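You operate a simulated robot arm through the tools that you are given. There is no shell and no other tool.

The job below is to be done with a simulated robot arm. You get a single attempt, and the scene is never put back.

Task
Clear the jam: set the outfeed rail to the M mark and run both bottles through.
Fine: main switch off before the purple rail knob; clamp it again; stop the belt; keep hands and held things off the running belt. Where these are worked on the way, their far stop is far enough and under half their travel is too little: main switch, purple rail knob.

The check looks at the end state, three seconds after you hand in, the way a careful person would. Anything else that was tipped, shoved, dropped, spilled or broken makes it a failure.

Robot
A 6-joint arm with a two-finger parallel gripper, fixed in place. Base frame: the origin is at the foot of the arm, x ahead of it, y to its left, z up. Readings come in mm, rad, newtons and seconds.
Its first joint turns from -2.897 to 2.897 rad. Payload 3.91 kg.
Tool frame: the origin (TCP) lies between the finger pads and is the grasp point; the fingertips stand 30 mm ahead of it; z points along the fingers, y is the line along which they close. The gripper opens to 110 mm. The fingers are 20 mm wide and 10 mm thick; the gripper's body (48 by 112 mm) begins 55 mm behind the TCP.
Orientation is told as [roll, pitch, yaw] about the base's x, y, z axes, in that order, counted from this pose: with the fingers straight down and closing along the base's y, the tool's x points along the base's -x, its y along +y and its z along -z.

Tools
- The arm moves only by the tool servo_tool. Its arguments are lists of equal length, an entry for each row: "xyz": the shift along the tool's x, y, z in units of 25 mm (1.0 is 25 mm), a list of three; "rot": the turn, a rotation vector about the tool's x, y, z in units of 8 degrees (1.0 is 8 degrees), a list of three; "claw": the closure, from 0 (fully open) to 1 (shut). In form: {"xyz": [[tx, ty, tz], ...], "rot": [[rx, ry, rz], ...], "claw": [claw, ...]}. A call has 1 to 20 rows; each row shifts and turns the commanded pose from where the row before left it, along the tool's axes as they then stand. A call with a number of a shift or a turn outside -1 to 1 is refused whole. Rows are played at 5 a second. More than 50 mm and 0.15 rad between two rows, or a gripper value outside its range, and nothing of the call is played. Where a pose cannot be reached the arm comes as near as it can. A force on the tool above 40 N (or 10 N above the force at the start of the call, whichever is more), or a blocked arm, ends the call early, and 0.2 s more pass. The fingers move at their own pace (about 108 mm/s each) and stop on an object; they squeeze with about 26 N. The grip force told is the motor's: it shows also when the fingers shut on nothing. Time passes only in rows, and 0.2 s behind the last, so rows that do not move let the fingers close. The reply holds the time, the measured pose of the TCP, the force on the tool along the base axes, the opening and the grip force, in the units named above and with some noise, with the torque about the TCP (base axes, N m) and any sound that the robot's microphone picked up.
- Cameras (640 x 400 px; columns grow to the right, rows downward): "scene" is fixed at [221.3, 499.8, 1503.2]; the picture's right is [-0.91, -0.42, 0.00], its down [-0.21, 0.46, -0.87] and it looks along [0.36, -0.79, -0.50] (base axes); focal length 214 px, centre (320, 200). "wrist" rides on the gripper at [72, 17, -103] in the tool frame; the picture's right is [-0.23, 0.97, 0.00], its down [-0.76, -0.18, -0.62] and it looks along [-0.61, -0.14, 0.78] (tool axes); focal length 222 px, centre (320, 200). There is no depth. A picture from a camera that has moved, and an enlarged one, comes with that camera's place and axes in the base frame and with its lens.
- grab_frame(camera): a new picture of that camera. The clock stands still meanwhile.
- enlarge(camera, box): a new picture of the part [left, top, right, bottom] of that camera's present view, enlarged. The clock stands still meanwhile.
- job_done(): hands the job in; it is judged then, once.

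Places have to be worked out from the pictures, the camera data and where the tool is seen. Open the gripper and draw the arm clear of the work before you hand the job in, unless the task says otherwise.

The tools are called after ">>>" by a JSON object that holds its "method" and its "body". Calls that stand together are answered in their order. servo_tool: Moves the arm, as the interface text tells. Its arguments: {"type":"object","properties":{"xyz":{"type":"array"},"rot":{"type":"array"},"claw":{"type":"array"}},"required":["xyz","rot","claw"]} The other tools are called the same way: grab_frame (camera) takes a picture; enlarge (camera, box) takes an enlarged picture of a part of a camera's view; job_done () hands the job in.

At the start:

```text
time_s: 0.0
tcp_pos: [584.9, -91.8, 1296.8]
tcp_rot: [0.0, 0.0, -0.001]
wrist_force: [-0.1, -0.3, 0.2]
wrist_torque: [0.0, 0.01, 0.01]
opening: 109.9
grip_force: 0.1
```

scene: 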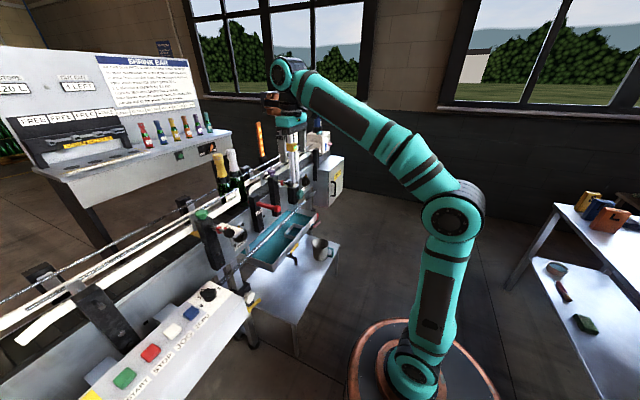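
wrist: 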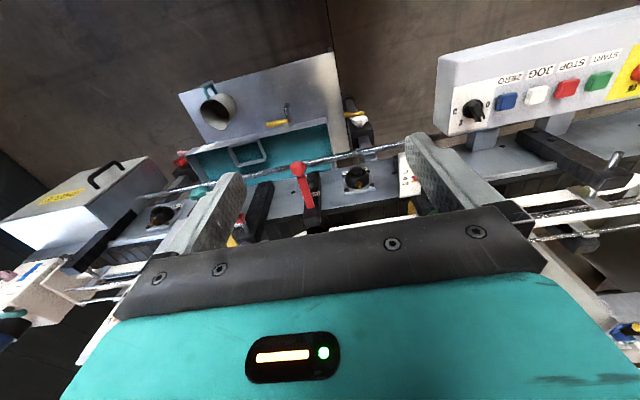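

I start by inspecting the scene closely before moving anything; enlarged views of the console, the rails and the bottles.

>>> {"method": "enlarge", "body": {"camera": "scene", "box": [180, 100, 360, 220]}}

>>> {"method": "enlarge", "body": {"camera": "scene", "box": [60, 260, 270, 400]}}

>>> {"method": "enlarge", "body": {"camera": "scene", "box": [0, 40, 220, 180]}}

>>> {"method": "enlarge", "body": {"camera": "scene", "box": [150, 170, 330, 290]}}

>>> {"method": "enlarge", "body": {"camera": "wrist", "box": [140, 60, 440, 250]}}

>>> {"method": "enlarge", "body": {"camera": "wrist", "box": [400, 20, 640, 170]}}

```text
3.33 times, centred on (270, 160) of scene
camera zoom: at [221.3, 499.8, 1503.2], right [-0.91, -0.42, 0.0], down [-0.21, 0.46, -0.87], along [0.36, -0.79, -0.5], focal length 715 px, centre (487, 333)
```

zoom: 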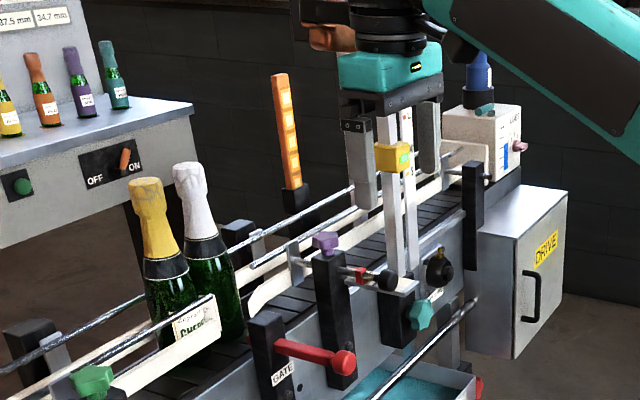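

```text
2.86 times, centred on (165, 330) of scene
camera zoom: at [221.3, 499.8, 1503.2], right [-0.91, -0.42, 0.0], down [-0.21, 0.46, -0.87], along [0.36, -0.79, -0.5], focal length 613 px, centre (763, -171)
```

zoom: 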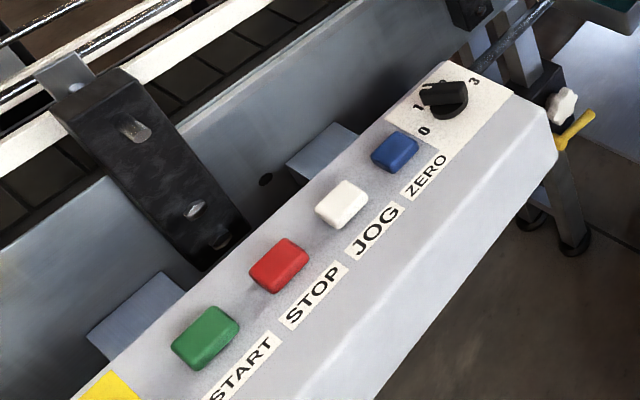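

```text
2.86 times, centred on (110, 110) of scene
camera zoom: at [221.3, 499.8, 1503.2], right [-0.91, -0.42, 0.0], down [-0.21, 0.46, -0.87], along [0.36, -0.79, -0.5], focal length 613 px, centre (920, 457)
```

zoom: 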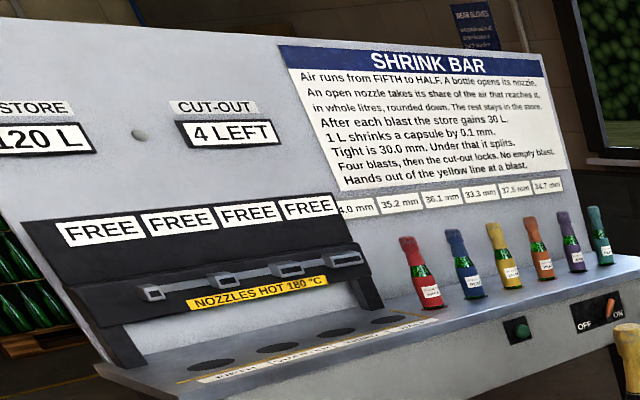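

```text
3.33 times, centred on (240, 230) of scene
camera zoom: at [221.3, 499.8, 1503.2], right [-0.91, -0.42, 0.0], down [-0.21, 0.46, -0.87], along [0.36, -0.79, -0.5], focal length 715 px, centre (587, 100)
```

zoom: 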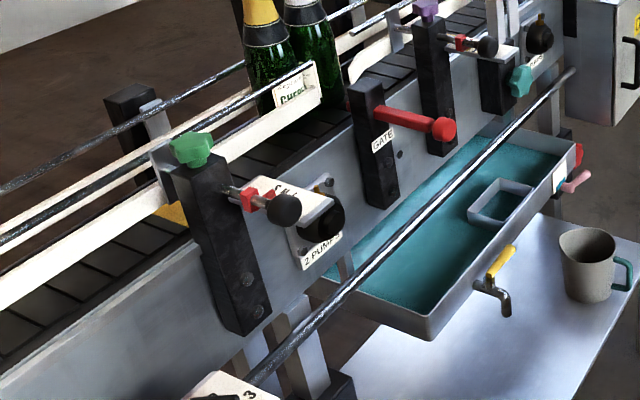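

```text
2.11 times, centred on (290, 155) of wrist
camera zoom: at [513.8, -73.3, 1401.2], right [0.23, 0.97, 0.0], down [0.76, -0.18, 0.62], along [0.61, -0.14, -0.78], focal length 468 px, centre (383, 295)
```

zoom: 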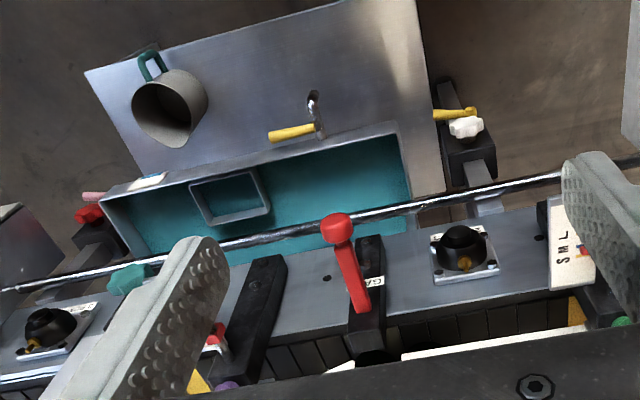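

```text
2.67 times, centred on (520, 95) of wrist
camera zoom: at [513.8, -73.3, 1401.2], right [0.23, 0.97, 0.0], down [0.76, -0.18, 0.62], along [0.61, -0.14, -0.78], focal length 592 px, centre (-213, 480)
```

zoom: 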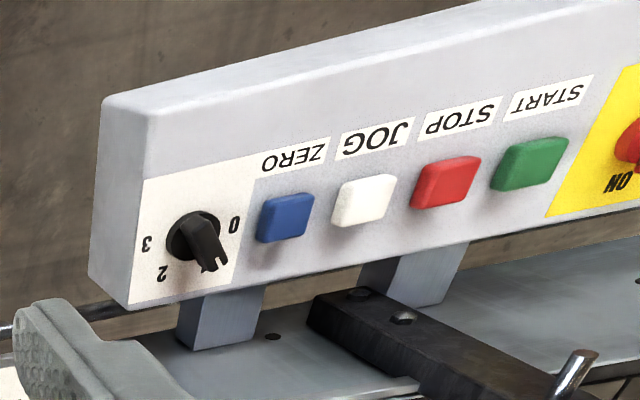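

The scene shows a conveyor running along y at about x≈900, with a purple-knob rail post near (890,-350,1050), a green-knob one near (885,90,1055), and a console around (750,430,870). I move the arm a bit, staying high, to view the outfeed rail with the wrist camera.

>>> {"method": "servo_tool", "body": {"xyz": [[-0.8, -0.8, 0], [-0.8, -0.8, 0], [-0.8, -0.8, 0], [-0.8, -0.8, 0], [-0.8, -0.8, 0], [-0.8, -0.8, 0]], "rot": [[0, 0, 0], [0, 0, 0], [0, 0, 0], [0, 0, 0], [0, 0, 0], [0, 0, 0]], "claw": [0, 0, 0, 0, 0, 0]}}

>>> {"method": "grab_frame", "body": {"camera": "wrist"}}

>>> {"method": "grab_frame", "body": {"camera": "scene"}}

```text
time_s: 1.4
tcp_pos: [698.8, -208.9, 1273.9]
tcp_rot: [-0.001, -0.005, 0.001]
wrist_force: [-0.3, -0.1, 0.9]
wrist_torque: [-0.06, -0.07, -0.01]
opening: 110.1
grip_force: 0.0
out of reach, approached as far as the arm can: row 3, 4, 5, 6
```

```text
taken
camera wrist: at [626.0, -190.6, 1376.2], right [0.23, 0.97, 0.0], down [0.76, -0.18, 0.63], along [0.61, -0.14, -0.78], focal length 222 px, centre (320, 200)
```

wrist: 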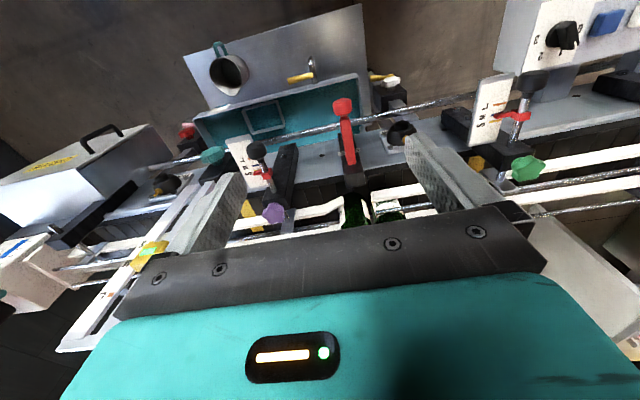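

```text
taken
```

scene: 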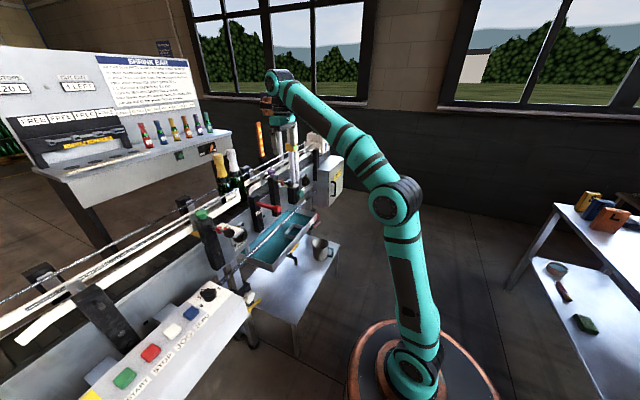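

The arm reaches its limit at this height; I'll get a closer look at the outfeed scale and bottles from here.

>>> {"method": "enlarge", "body": {"camera": "wrist", "box": [180, 80, 420, 250]}}

>>> {"method": "enlarge", "body": {"camera": "wrist", "box": [0, 110, 240, 260]}}

>>> {"method": "enlarge", "body": {"camera": "wrist", "box": [200, 110, 320, 240]}}

>>> {"method": "enlarge", "body": {"camera": "scene", "box": [200, 130, 350, 230]}}

```text
2.35 times, centred on (300, 165) of wrist
camera zoom: at [626.0, -190.6, 1376.2], right [0.23, 0.97, 0.0], down [0.76, -0.18, 0.63], along [0.61, -0.14, -0.78], focal length 523 px, centre (367, 282)
```

zoom: 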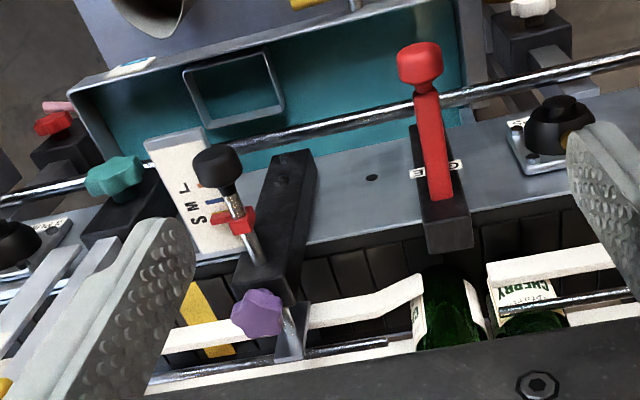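

```text
2.67 times, centred on (120, 185) of wrist
camera zoom: at [626.0, -190.6, 1376.2], right [0.23, 0.97, 0.0], down [0.76, -0.18, 0.63], along [0.61, -0.14, -0.78], focal length 592 px, centre (853, 240)
```

zoom: 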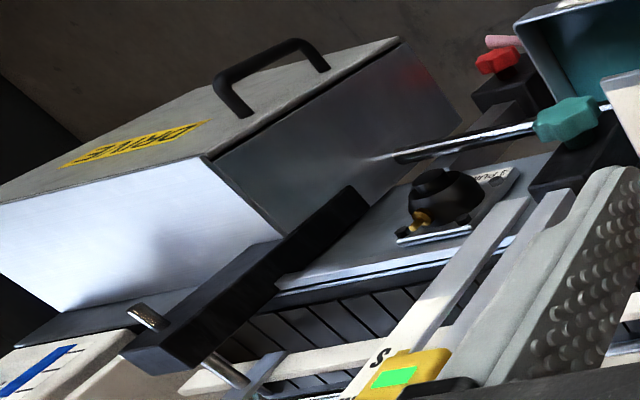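

```text
3.08 times, centred on (260, 175) of wrist
camera zoom: at [626.0, -190.6, 1376.2], right [0.23, 0.97, 0.0], down [0.76, -0.18, 0.63], along [0.61, -0.14, -0.78], focal length 684 px, centre (505, 277)
```

zoom: 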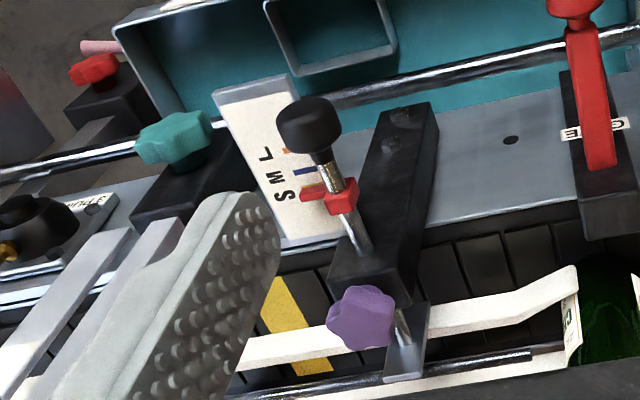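

```text
4.00 times, centred on (275, 180) of scene
camera zoom: at [221.3, 499.8, 1503.2], right [-0.91, -0.42, 0.0], down [-0.21, 0.46, -0.87], along [0.36, -0.79, -0.5], focal length 858 px, centre (500, 280)
```

zoom: 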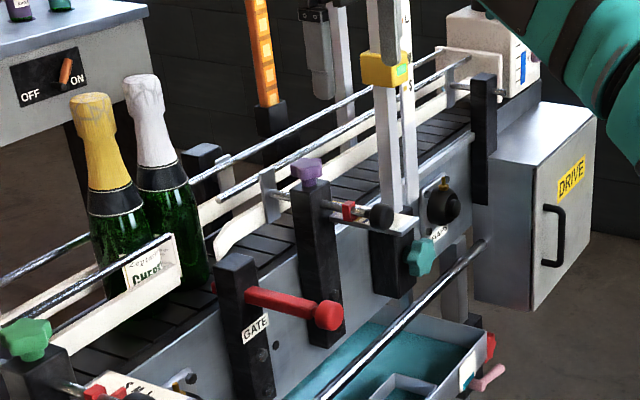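

The outfeed pointer sits at S, with M and L nearer the robot. Now I go over toward the console to view the main switch and selector.

>>> {"method": "servo_tool", "body": {"xyz": [[0.2, 1, 0.3], [0.2, 1, 0.3], [0.2, 1, 0.3], [0.2, 1, 0.3], [0.2, 1, 0.3], [0.2, 1, 0.3], [0.2, 1, 0.3], [0.2, 1, 0.3], [0.2, 1, 0.3], [0.2, 1, 0.3], [0, 1, 0.2], [0, 1, 0.2], [0, 1, 0.2], [0, 1, 0.2], [0, 1, 0.2], [0, 1, 0.2], [0, 1, 0.2], [0, 1, 0.2], [0, 1, 0.2], [0, 1, 0.2]], "rot": [[0, 0, 0], [0, 0, 0], [0, 0, 0], [0, 0, 0], [0, 0, 0], [0, 0, 0], [0, 0, 0], [0, 0, 0], [0, 0, 0], [0, 0, 0], [0, 0, 0], [0, 0, 0], [0, 0, 0], [0, 0, 0], [0, 0, 0], [0, 0, 0], [0, 0, 0], [0, 0, 0], [0, 0, 0], [0, 0, 0]], "claw": [0, 0, 0, 0, 0, 0, 0, 0, 0, 0, 0, 0, 0, 0, 0, 0, 0, 0, 0, 0]}}

>>> {"method": "grab_frame", "body": {"camera": "wrist"}}

>>> {"method": "grab_frame", "body": {"camera": "scene"}}

```text
time_s: 5.6
tcp_pos: [649.9, 292.6, 1147.5]
tcp_rot: [-0.002, 0.001, 0.001]
wrist_force: [0.2, -0.1, -1.1]
wrist_torque: [0.08, 0.01, 0.0]
opening: 110.0
grip_force: 0.1
```

```text
taken
camera wrist: at [577.4, 309.3, 1250.3], right [0.23, 0.97, 0.0], down [0.76, -0.18, 0.62], along [0.61, -0.14, -0.78], focal length 222 px, centre (320, 200)
```

wrist: 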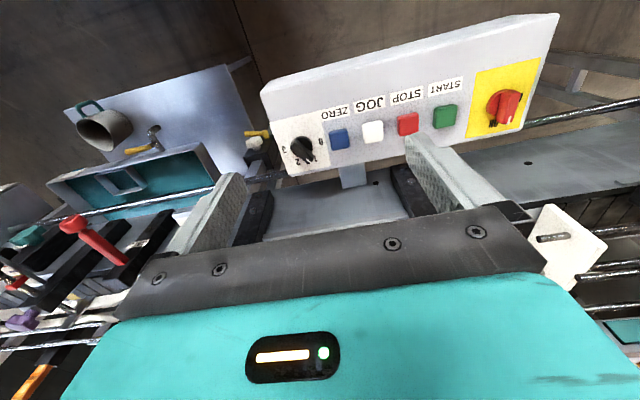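

```text
taken
```

scene: 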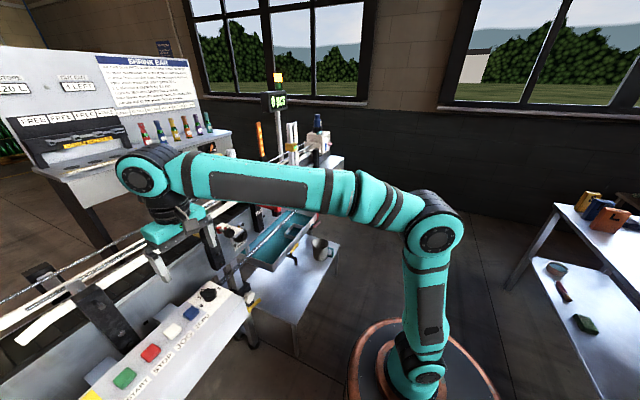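

The console is now fully in view; I zoom on the main switch, the selector, the display near the far end and the infeed rail.

>>> {"method": "enlarge", "body": {"camera": "wrist", "box": [400, 40, 580, 160]}}

>>> {"method": "enlarge", "body": {"camera": "wrist", "box": [250, 70, 430, 190]}}

>>> {"method": "enlarge", "body": {"camera": "scene", "box": [240, 60, 350, 180]}}

>>> {"method": "enlarge", "body": {"camera": "wrist", "box": [0, 170, 150, 300]}}

>>> {"method": "enlarge", "body": {"camera": "scene", "box": [180, 190, 260, 260]}}

```text
3.33 times, centred on (490, 100) of wrist
camera zoom: at [577.4, 309.3, 1250.3], right [0.23, 0.97, 0.0], down [0.76, -0.18, 0.62], along [0.61, -0.14, -0.78], focal length 740 px, centre (-247, 533)
```

zoom: 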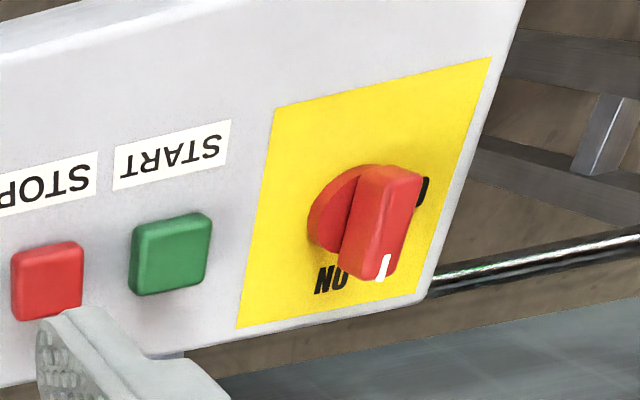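

```text
3.33 times, centred on (340, 130) of wrist
camera zoom: at [577.4, 309.3, 1250.3], right [0.23, 0.97, 0.0], down [0.76, -0.18, 0.62], along [0.61, -0.14, -0.78], focal length 740 px, centre (253, 433)
```

zoom: 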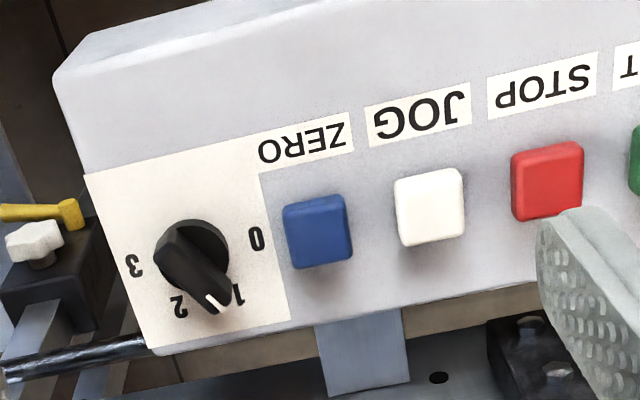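

```text
3.33 times, centred on (295, 120) of scene
camera zoom: at [221.3, 499.8, 1503.2], right [-0.91, -0.42, 0.0], down [-0.21, 0.46, -0.87], along [0.36, -0.79, -0.5], focal length 715 px, centre (403, 467)
```

zoom: 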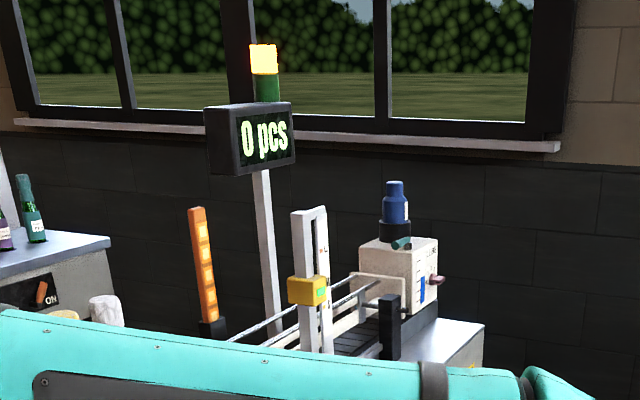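

```text
3.08 times, centred on (75, 235) of wrist
camera zoom: at [577.4, 309.3, 1250.3], right [0.23, 0.97, 0.0], down [0.76, -0.18, 0.62], along [0.61, -0.14, -0.78], focal length 684 px, centre (1074, 92)
```

zoom: 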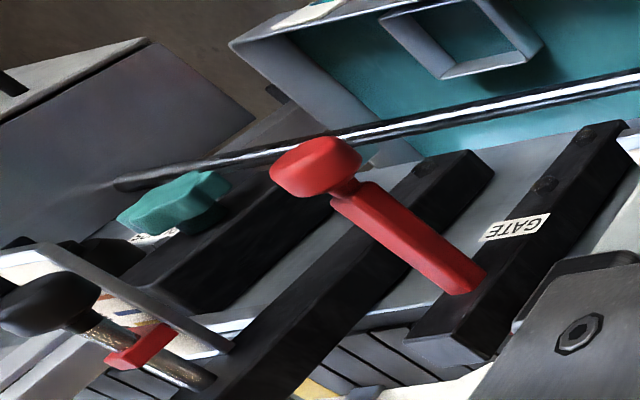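

```text
5.71 times, centred on (220, 225) of scene
camera zoom: at [221.3, 499.8, 1503.2], right [-0.91, -0.42, 0.0], down [-0.21, 0.46, -0.87], along [0.36, -0.79, -0.5], focal length 1226 px, centre (891, 57)
```

zoom: 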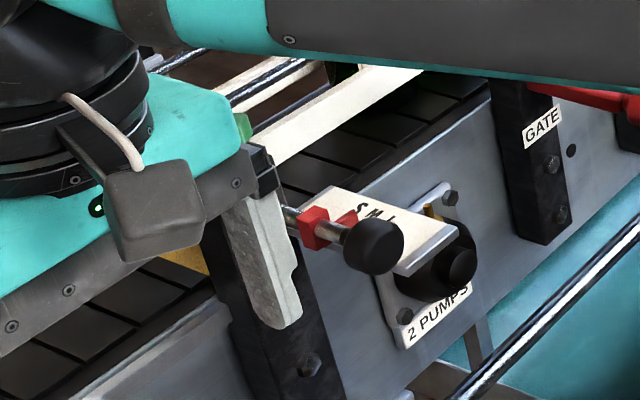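

The main switch pointer sits at ON, with the OFF label about 90° away toward the outer end, and the counter shows 0 pcs. I go lower over the START/main switch end to pin down its position and the panel's tilt.

>>> {"method": "servo_tool", "body": {"xyz": [[0, 1, 0.5], [0, 1, 0.5], [0, 1, 0.5], [0, 1, 0.5], [0, 1, 0.5], [0, 1, 0.5], [0, 1, 0.5], [0, 1, 0.5]], "rot": [[0, 0, 0], [0, 0, 0], [0, 0, 0], [0, 0, 0], [0, 0, 0], [0, 0, 0], [0, 0, 0], [0, 0, 0]], "claw": [0, 0, 0, 0, 0, 0, 0, 0]}}

>>> {"method": "grab_frame", "body": {"camera": "wrist"}}

>>> {"method": "grab_frame", "body": {"camera": "scene"}}

```text
time_s: 7.4
tcp_pos: [648.7, 490.9, 1046.7]
tcp_rot: [-0.002, 0.001, -0.001]
wrist_force: [0.2, -0.2, 0.5]
wrist_torque: [0.01, -0.05, -0.03]
opening: 109.9
grip_force: 0.1
```

```text
taken
camera wrist: at [576.9, 508.9, 1149.9], right [0.23, 0.97, 0.0], down [0.76, -0.18, 0.62], along [0.61, -0.14, -0.78], focal length 222 px, centre (320, 200)
```

wrist: 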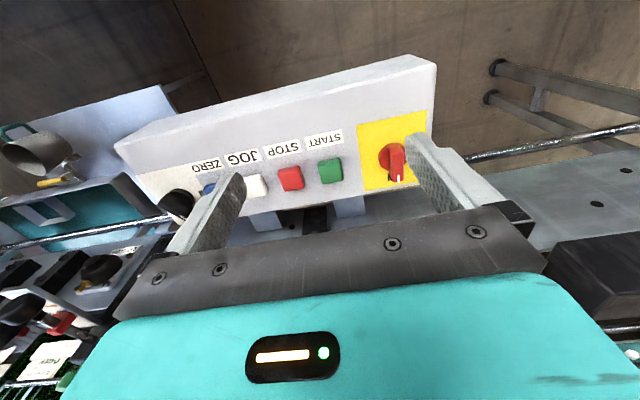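

```text
taken
```

scene: 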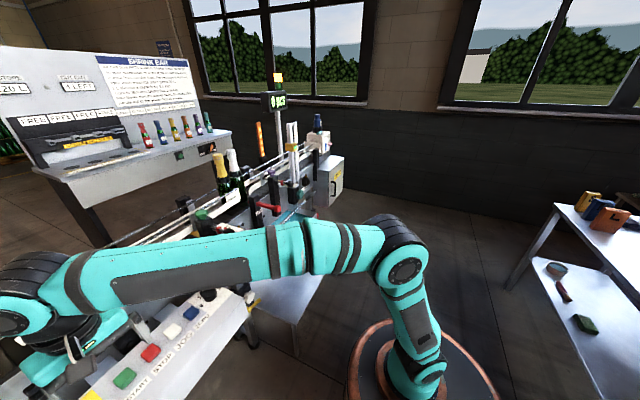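

>>> {"method": "enlarge", "body": {"camera": "wrist", "box": [320, 90, 480, 200]}}

>>> {"method": "enlarge", "body": {"camera": "wrist", "box": [100, 40, 460, 240]}}

```text
3.64 times, centred on (400, 145) of wrist
camera zoom: at [576.9, 508.9, 1149.9], right [0.23, 0.97, 0.0], down [0.76, -0.18, 0.62], along [0.61, -0.14, -0.78], focal length 808 px, centre (29, 400)
```

zoom: 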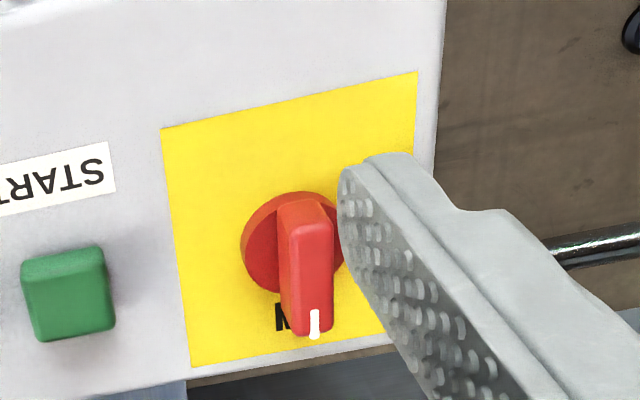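

```text
1.78 times, centred on (280, 140) of wrist
camera zoom: at [576.9, 508.9, 1149.9], right [0.23, 0.97, 0.0], down [0.76, -0.18, 0.62], along [0.61, -0.14, -0.78], focal length 395 px, centre (391, 307)
```

zoom: 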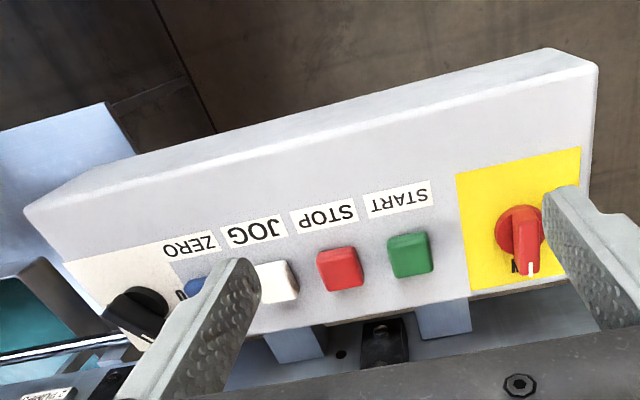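

Triangulating, the panel is level at z≈857, with the main switch bar along x at about (747,575), top z≈893, pointing +x (ON); OFF lies toward +y. I lower first, then move above the switch with a half-closed gripper.

>>> {"method": "servo_tool", "body": {"xyz": [[0, 0, 0.7], [0, 0, 0.8], [0, 0, 0.8], [-0.8, 0.68, 0.2], [-0.8, 0.68, 0], [-0.8, 0.68, 0], [-0.8, 0.68, 0], [-0.73, 0.66, 0], [0, 0, 0]], "rot": [[0, 0, 0], [0, 0, 0], [0, 0, 0], [0, 0, 0], [0, 0, 0], [0, 0, 0], [0, 0, 0], [0, 0, 0], [0, 0, 0]], "claw": [0.3, 0.5, 0.5, 0.5, 0.5, 0.5, 0.5, 0.5, 0.5]}}

>>> {"method": "grab_frame", "body": {"camera": "wrist"}}

>>> {"method": "grab_frame", "body": {"camera": "scene"}}

```text
time_s: 9.4
tcp_pos: [747.0, 574.4, 984.8]
tcp_rot: [0.002, 0.001, 0.0]
wrist_force: [-0.1, 0.3, 0.4]
wrist_torque: [-0.03, 0.0, 0.03]
opening: 54.9
grip_force: 0.0
```

```text
taken
camera wrist: at [674.7, 593.0, 1087.2], right [0.23, 0.97, 0.0], down [0.76, -0.18, 0.62], along [0.61, -0.14, -0.78], focal length 222 px, centre (320, 200)
```

wrist: 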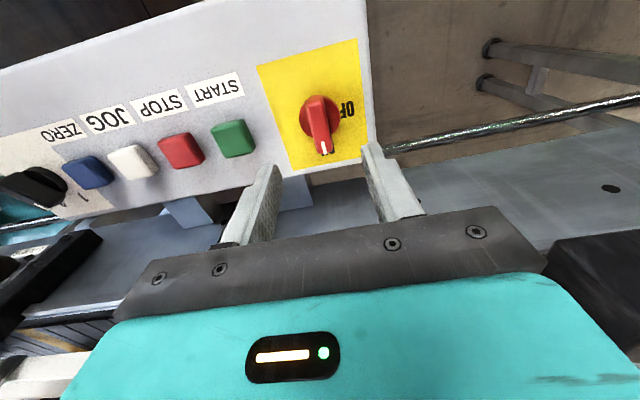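

```text
taken
```

scene: 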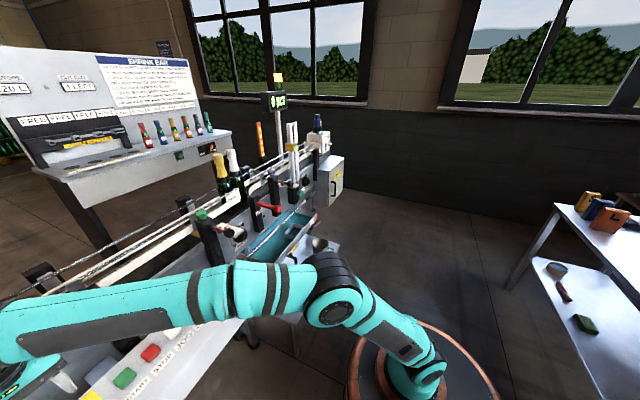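

The switch is right below between the fingers; I zoom to verify lateral alignment before descending.

>>> {"method": "enlarge", "body": {"camera": "wrist", "box": [240, 60, 420, 210]}}

```text
2.67 times, centred on (330, 135) of wrist
camera zoom: at [674.7, 593.0, 1087.2], right [0.23, 0.97, 0.0], down [0.76, -0.18, 0.62], along [0.61, -0.14, -0.78], focal length 592 px, centre (293, 373)
```

zoom: 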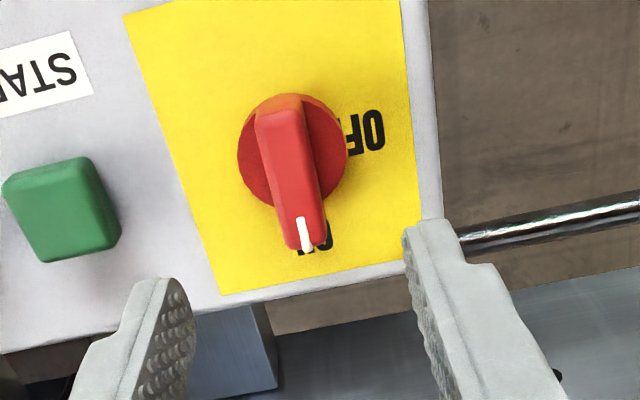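

The bar centre is at about (746,576), 1.5 mm off in y from the TCP. I lower to TCP z≈906 and close on the bar.

>>> {"method": "servo_tool", "body": {"xyz": [[0.02, 0.06, 0.8], [0, 0, 0.8], [0, 0, 0.8], [0, 0, 0.7], [0, 0, 0], [0, 0, 0], [0, 0, 0], [0, 0, 0]], "rot": [[0, 0, 0], [0, 0, 0], [0, 0, 0], [0, 0, 0], [0, 0, 0], [0, 0, 0], [0, 0, 0], [0, 0, 0]], "claw": [0.6, 0.6, 0.6, 0.6, 0.6, 1, 1, 1]}}

>>> {"method": "grab_frame", "body": {"camera": "wrist"}}

```text
time_s: 11.2
tcp_pos: [746.1, 575.0, 905.4]
tcp_rot: [-0.003, 0.003, 0.0]
wrist_force: [-11.1, -20.5, -5.7]
wrist_torque: [-0.34, 1.06, 0.06]
opening: 15.8
grip_force: 45.3
```

```text
taken
camera wrist: at [674.3, 592.9, 1009.6], right [0.23, 0.97, 0.0], down [0.76, -0.18, 0.62], along [0.61, -0.14, -0.78], focal length 222 px, centre (320, 200)
```

wrist: 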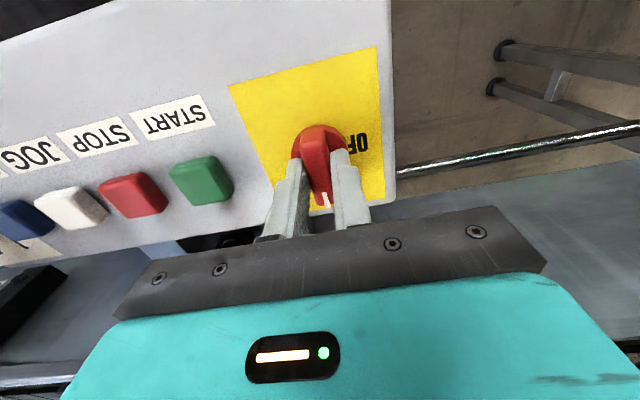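

The bar is gripped (15.8 mm). I turn a first small part toward OFF (counter-clockwise seen from above) and check the response.

>>> {"method": "servo_tool", "body": {"xyz": [[0, 0, 0], [0, 0, 0], [0, 0, 0], [0, 0, 0]], "rot": [[0, 0, -0.6], [0, 0, -0.6], [0, 0, -0.6], [0, 0, -0.6]], "claw": [1, 1, 1, 1]}}

>>> {"method": "grab_frame", "body": {"camera": "wrist"}}

```text
time_s: 11.8
tcp_pos: [746.1, 575.7, 906.8]
tcp_rot: [-0.004, 0.0, 0.124]
wrist_force: [-8.7, -17.7, -4.2]
wrist_torque: [0.06, -1.04, 0.02]
opening: 15.9
grip_force: 45.0
stopped in row 2: the force on the tool passed its limit at 41 N (the readings are from after the stop); the commanded pose is now the measured one
```

```text
taken
camera wrist: at [672.8, 584.1, 1009.6], right [0.1, 0.99, 0.0], down [0.78, -0.08, 0.62], along [0.62, -0.07, -0.78], focal length 222 px, centre (320, 200)
```

wrist: 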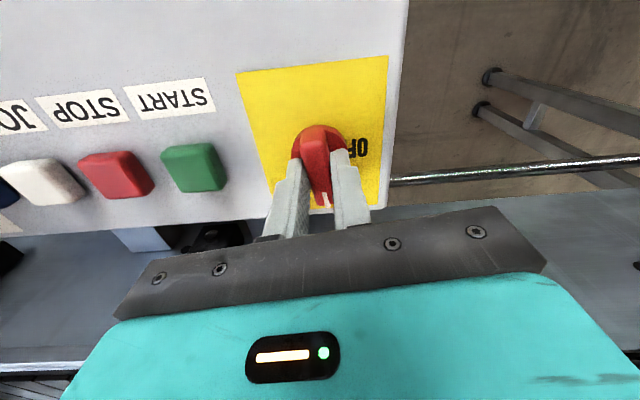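

The switch follows, but misalignment forces tripped the limit. I loosen the fingers to a light clearance to relieve lateral load, then continue.

>>> {"method": "servo_tool", "body": {"xyz": [[0, 0, 0], [0, 0, 0]], "rot": [[0, 0, 0], [0, 0, 0]], "claw": [0.83, 0.83]}}

>>> {"method": "enlarge", "body": {"camera": "wrist", "box": [220, 90, 420, 240]}}

```text
time_s: 12.3
tcp_pos: [745.8, 576.4, 906.5]
tcp_rot: [-0.002, 0.004, 0.126]
wrist_force: [-0.2, -2.3, 1.2]
wrist_torque: [-0.04, -0.01, -0.02]
opening: 19.7
grip_force: 1.6
```

```text
2.67 times, centred on (320, 165) of wrist
camera zoom: at [672.7, 585.4, 1009.4], right [0.1, 0.99, 0.0], down [0.78, -0.08, 0.62], along [0.62, -0.07, -0.78], focal length 592 px, centre (320, 293)
```

zoom: 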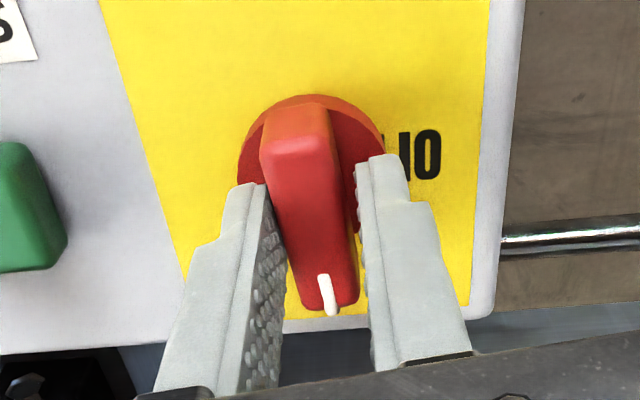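

With the fingers slightly open the load is gone; I shift 1 mm toward −y to centre and keep turning gently with a loose grip.

>>> {"method": "servo_tool", "body": {"xyz": [[0, -0.05, 0], [0, 0, 0], [0, 0, 0], [0, 0, 0], [0, 0, 0], [0, 0, 0]], "rot": [[0, 0, 0], [0, 0, -0.5], [0, 0, -0.5], [0, 0, -0.5], [0, 0, -0.5], [0, 0, 0]], "claw": [0.84, 0.84, 0.84, 0.84, 0.84, 0.84]}}

>>> {"method": "enlarge", "body": {"camera": "wrist", "box": [220, 90, 420, 240]}}

```text
time_s: 13.8
tcp_pos: [745.3, 574.1, 906.3]
tcp_rot: [-0.002, 0.004, 0.403]
wrist_force: [0.2, 0.3, -0.6]
wrist_torque: [0.0, -0.01, 0.0]
opening: 17.9
grip_force: 0.0
```

```text
2.67 times, centred on (320, 165) of wrist
camera zoom: at [673.5, 562.9, 1009.5], right [-0.18, 0.98, 0.0], down [0.77, 0.14, 0.62], along [0.61, 0.11, -0.78], focal length 592 px, centre (320, 293)
```

zoom: 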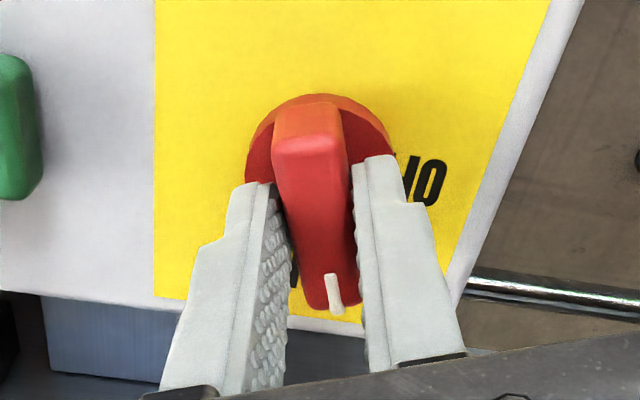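

The bar follows without load (yaw 0.40 rad). I continue turning.

>>> {"method": "servo_tool", "body": {"xyz": [[0, 0, 0], [0, 0, 0], [0, 0, 0], [0, 0, 0], [0, 0, 0], [0, 0, 0], [0, 0, 0], [0, 0, 0], [0, 0, 0], [0, 0, 0], [0, 0, 0], [0, 0, 0], [0, 0, 0]], "rot": [[0, 0, -0.6], [0, 0, -0.6], [0, 0, -0.6], [0, 0, -0.6], [0, 0, -0.6], [0, 0, -0.6], [0, 0, -0.6], [0, 0, -0.6], [0, 0, -0.6], [0, 0, -0.6], [0, 0, -0.6], [0, 0, -0.6], [0, 0, 0]], "claw": [0.84, 0.84, 0.84, 0.84, 0.84, 0.84, 0.84, 0.84, 0.84, 0.84, 0.84, 0.84, 0.84]}}

>>> {"method": "grab_frame", "body": {"camera": "wrist"}}

```text
time_s: 16.6
tcp_pos: [747.2, 574.6, 905.0]
tcp_rot: [0.003, 0.003, 1.411]
wrist_force: [-1.6, 0.7, 0.2]
wrist_torque: [0.03, -0.03, 0.0]
opening: 18.1
grip_force: 1.1
```

```text
taken
camera wrist: at [718.6, 506.7, 1009.1], right [-0.93, 0.38, 0.0], down [0.3, 0.73, 0.62], along [0.24, 0.57, -0.78], focal length 222 px, centre (320, 200)
```

wrist: 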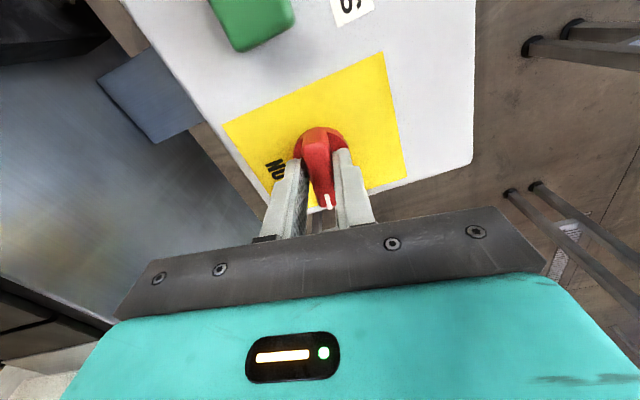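

Almost at OFF (81°). I finish the turn slightly past 90° to seat it at its stop.

>>> {"method": "servo_tool", "body": {"xyz": [[0, 0, 0], [0, 0, 0], [0, 0, 0], [0, 0, 0]], "rot": [[0, 0, -0.6], [0, 0, -0.6], [0, 0, -0.5], [0, 0, 0]], "claw": [0.84, 0.84, 0.84, 0.84]}}

>>> {"method": "enlarge", "body": {"camera": "wrist", "box": [220, 40, 420, 240]}}

>>> {"method": "enlarge", "body": {"camera": "scene", "box": [220, 60, 340, 180]}}

```text
time_s: 17.6
tcp_pos: [745.4, 574.3, 905.9]
tcp_rot: [0.002, 0.002, 1.647]
wrist_force: [-3.5, 1.6, 0.3]
wrist_torque: [0.02, 0.03, -0.08]
opening: 19.7
grip_force: 2.0
```

```text
2.00 times, centred on (320, 140) of wrist
camera zoom: at [735.6, 502.5, 1009.7], right [-0.99, 0.15, 0.0], down [0.12, 0.77, 0.62], along [0.09, 0.61, -0.78], focal length 444 px, centre (320, 320)
```

zoom: 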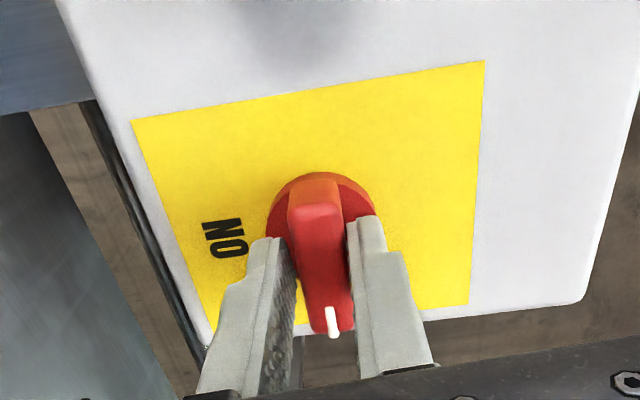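

```text
3.33 times, centred on (280, 120) of scene
camera zoom: at [221.3, 499.8, 1503.2], right [-0.91, -0.42, 0.0], down [-0.21, 0.46, -0.87], along [0.36, -0.79, -0.5], focal length 715 px, centre (453, 467)
```

zoom: 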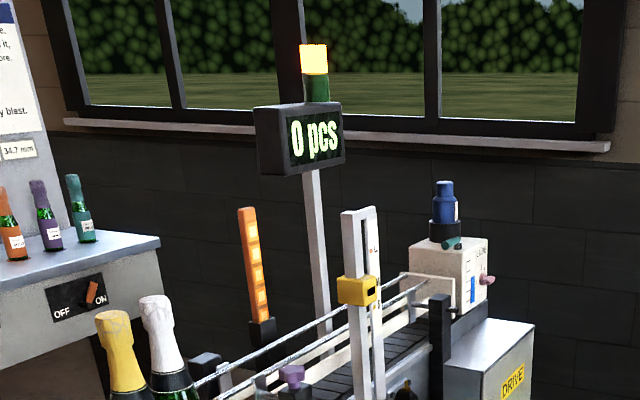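

The switch seems to be at its OFF stop (fingers feel slight resistance). I open and lift straight up, then inspect the switch position.

>>> {"method": "servo_tool", "body": {"xyz": [[0, 0, 0], [0, 0, 0], [0, 0, -0.8], [0, 0, -0.8], [0, 0, -0.8], [0, 0, -0.8], [0, 0, 0]], "rot": [[0, 0, 0], [0, 0, 0], [0, 0, 0], [0, 0, 0], [0, 0, 0], [0, 0, 0], [0, 0, 0]], "claw": [0.6, 0.6, 0.6, 0.6, 0.6, 0.6, 0.6]}}

>>> {"method": "enlarge", "body": {"camera": "wrist", "box": [220, 40, 420, 240]}}

>>> {"method": "grab_frame", "body": {"camera": "scene"}}

```text
time_s: 19.1
tcp_pos: [745.6, 573.6, 985.4]
tcp_rot: [0.002, 0.002, 1.647]
wrist_force: [-0.4, 1.4, -0.1]
wrist_torque: [0.05, 0.01, -0.02]
opening: 44.1
grip_force: 0.1
```

```text
2.00 times, centred on (320, 140) of wrist
camera zoom: at [734.9, 502.2, 1089.6], right [-0.99, 0.15, 0.0], down [0.12, 0.77, 0.62], along [0.09, 0.61, -0.78], focal length 444 px, centre (320, 320)
```

zoom: 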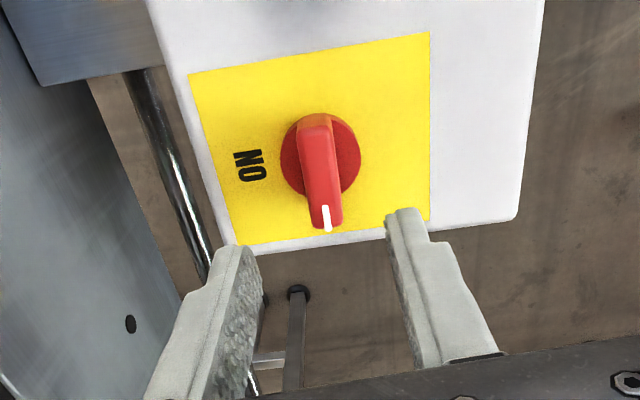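

```text
taken
```

scene: 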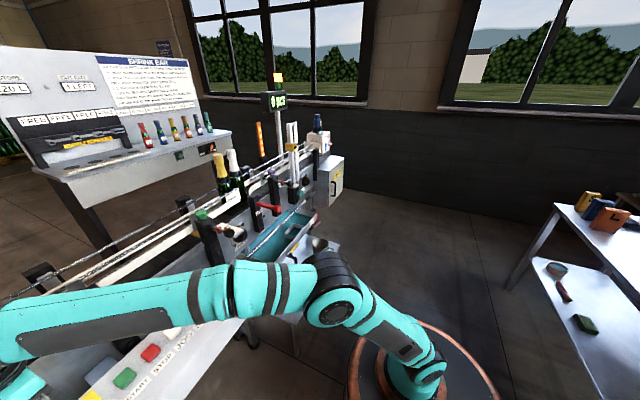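

Bar now lies exactly along y with the pointer at +y: main switch is OFF. I turn the wrist back to yaw 0 in place, then retract toward the robot.

>>> {"method": "servo_tool", "body": {"xyz": [[0, 0, 0], [0, 0, 0], [0, 0, 0], [0, 0, 0], [0, 0, 0], [0, 0, 0], [0, 0, 0], [0, 0, 0], [0, 0, 0], [0, 0, 0], [0, 0, 0], [0, 0, 0], [1, -1, -0.8], [1, -1, -0.8], [1, -1, -0.8], [1, -1, -0.4], [0, -1, -0.2], [0, -1, 0], [0, -1, 0], [0, -1, 0]], "rot": [[0, 0, 0.983], [0, 0, 0.983], [0, 0, 0.983], [0, 0, 0.983], [0, 0, 0.983], [0, 0, 0.983], [0, 0, 0.983], [0, 0, 0.983], [0, 0, 0.983], [0, 0, 0.983], [0, 0, 0.983], [0, 0, 0.983], [0, 0, 0], [0, 0, 0], [0, 0, 0], [0, 0, 0], [0, 0, 0], [0, 0, 0], [0, 0, 0], [0, 0, 0]], "claw": [0.6, 0.6, 0.6, 0.6, 0.6, 0.6, 0.6, 0.6, 0.6, 0.6, 0.6, 0.6, 0.4, 0.4, 0.4, 0.4, 0.4, 0.4, 0.4, 0.4]}}

```text
time_s: 23.4
tcp_pos: [646.5, 374.8, 1060.0]
tcp_rot: [-0.002, 0.001, 0.002]
wrist_force: [0.3, 0.8, -0.1]
wrist_torque: [0.0, 0.02, 0.0]
opening: 66.0
grip_force: 0.0
```

I travel across toward the outfeed side, staying at x≈650–700 in front of the machine.

>>> {"method": "servo_tool", "body": {"xyz": [[0, -1, -0.15], [0, -1, -0.15], [0, -1, -0.15], [0, -1, -0.15], [0, -1, -0.15], [0, -1, -0.15], [0, -1, -0.15], [0, -1, -0.15], [0, -1, -0.15], [0, -1, -0.15], [0, -1, -0.15], [0, -1, -0.15], [0, -1, -0.15], [0, -1, -0.15], [0, -1, -0.15], [0, -1, -0.15], [0, -1, -0.15], [0, -1, -0.15], [0, -1, -0.15], [0, -1, -0.15]], "rot": [[0, 0, 0], [0, 0, 0], [0, 0, 0], [0, 0, 0], [0, 0, 0], [0, 0, 0], [0, 0, 0], [0, 0, 0], [0, 0, 0], [0, 0, 0], [0, 0, 0], [0, 0, 0], [0, 0, 0], [0, 0, 0], [0, 0, 0], [0, 0, 0], [0, 0, 0], [0, 0, 0], [0, 0, 0], [0, 0, 0]], "claw": [0.2, 0, 0, 0, 0, 0, 0, 0, 0, 0, 0, 0, 0, 0, 0, 0, 0, 0, 0, 0]}}

>>> {"method": "grab_frame", "body": {"camera": "wrist"}}

>>> {"method": "grab_frame", "body": {"camera": "scene"}}

```text
time_s: 27.6
tcp_pos: [648.1, -124.4, 1138.2]
tcp_rot: [-0.001, 0.002, 0.002]
wrist_force: [0.4, -0.4, -0.1]
wrist_torque: [-0.01, -0.02, -0.02]
opening: 110.1
grip_force: 0.1
```

```text
taken
camera wrist: at [575.0, -106.5, 1242.7], right [0.23, 0.97, 0.0], down [0.76, -0.17, 0.62], along [0.61, -0.14, -0.78], focal length 222 px, centre (320, 200)
```

wrist: 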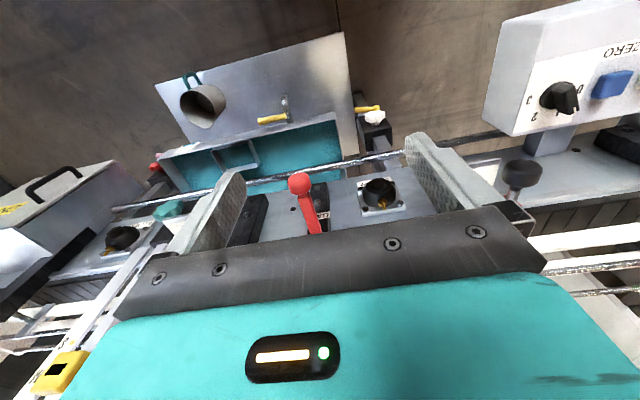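

```text
taken
```

scene: 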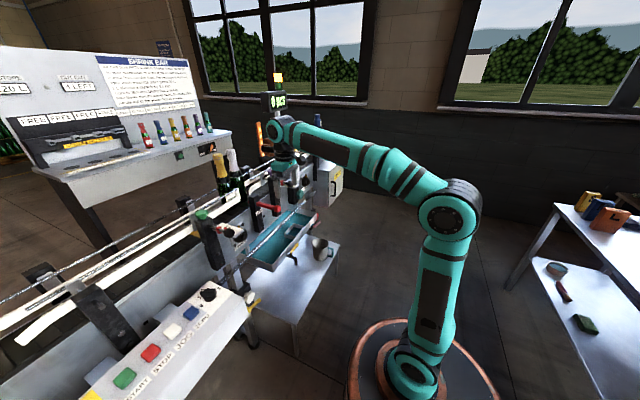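

Next I enlarge the gate and outfeed area from this viewpoint to understand what blocks the belt.

>>> {"method": "enlarge", "body": {"camera": "wrist", "box": [200, 150, 440, 260]}}

>>> {"method": "enlarge", "body": {"camera": "wrist", "box": [0, 180, 240, 400]}}

>>> {"method": "enlarge", "body": {"camera": "scene", "box": [200, 140, 320, 240]}}

```text
2.67 times, centred on (320, 205) of wrist
camera zoom: at [575.0, -106.5, 1242.7], right [0.23, 0.97, 0.0], down [0.76, -0.17, 0.62], along [0.61, -0.14, -0.78], focal length 592 px, centre (320, 187)
```

zoom: 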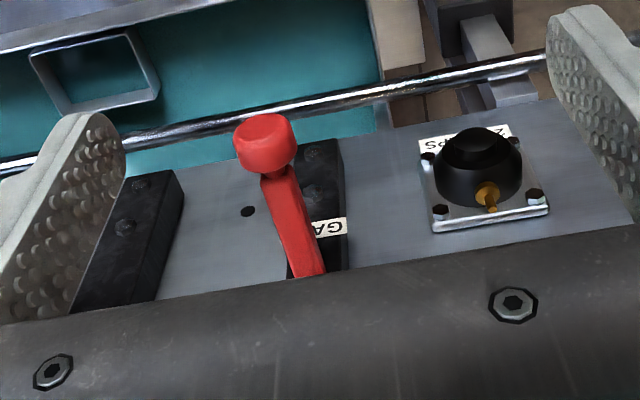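

```text
1.82 times, centred on (120, 290) of wrist
camera zoom: at [575.0, -106.5, 1242.7], right [0.23, 0.97, 0.0], down [0.76, -0.17, 0.62], along [0.61, -0.14, -0.78], focal length 404 px, centre (684, 36)
```

zoom: 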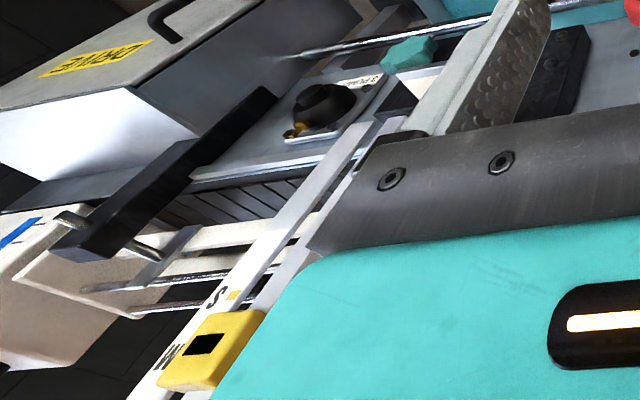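

```text
4.00 times, centred on (260, 190) of scene
camera zoom: at [221.3, 499.8, 1503.2], right [-0.91, -0.42, 0.0], down [-0.21, 0.46, -0.87], along [0.36, -0.79, -0.5], focal length 858 px, centre (560, 240)
```

zoom: 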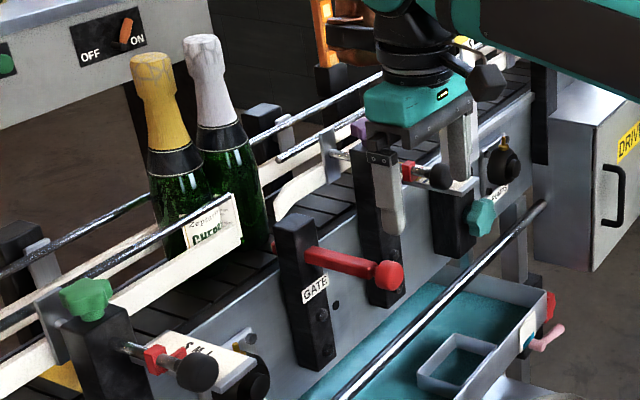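

The yellow gauge's display went dark, confirming power is off. I now test reach toward the purple knob at z≈1140, staying clear of the column at y≈-460 and the bottles.

>>> {"method": "servo_tool", "body": {"xyz": [[-0.7, -0.9, 0], [-0.7, -0.9, 0], [-0.7, -0.9, 0], [-0.7, -0.9, 0], [-0.7, -0.9, 0], [-0.7, -0.9, 0], [-0.7, -0.9, 0], [-0.7, -0.9, 0]], "rot": [[0, 0, 0], [0, 0, 0], [0, 0, 0], [0, 0, 0], [0, 0, 0], [0, 0, 0], [0, 0, 0], [0, 0, 0]], "claw": [0.2, 0.4, 0.4, 0.4, 0.4, 0.4, 0.4, 0.4]}}

>>> {"method": "grab_frame", "body": {"camera": "wrist"}}

>>> {"method": "grab_frame", "body": {"camera": "scene"}}

```text
time_s: 29.4
tcp_pos: [790.3, -304.6, 1140.7]
tcp_rot: [-0.004, 0.001, 0.004]
wrist_force: [-1.5, 0.7, 1.9]
wrist_torque: [-0.04, -0.05, 0.01]
opening: 66.0
grip_force: 0.1
```

```text
taken
camera wrist: at [717.5, -286.4, 1243.4], right [0.23, 0.97, 0.0], down [0.76, -0.17, 0.62], along [0.61, -0.14, -0.78], focal length 222 px, centre (320, 200)
```

wrist: 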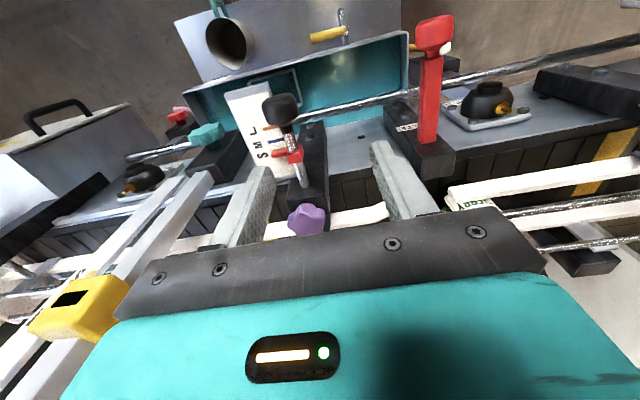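

```text
taken
```

scene: 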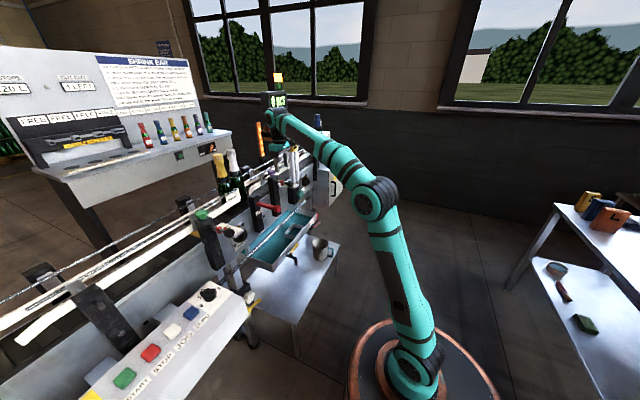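

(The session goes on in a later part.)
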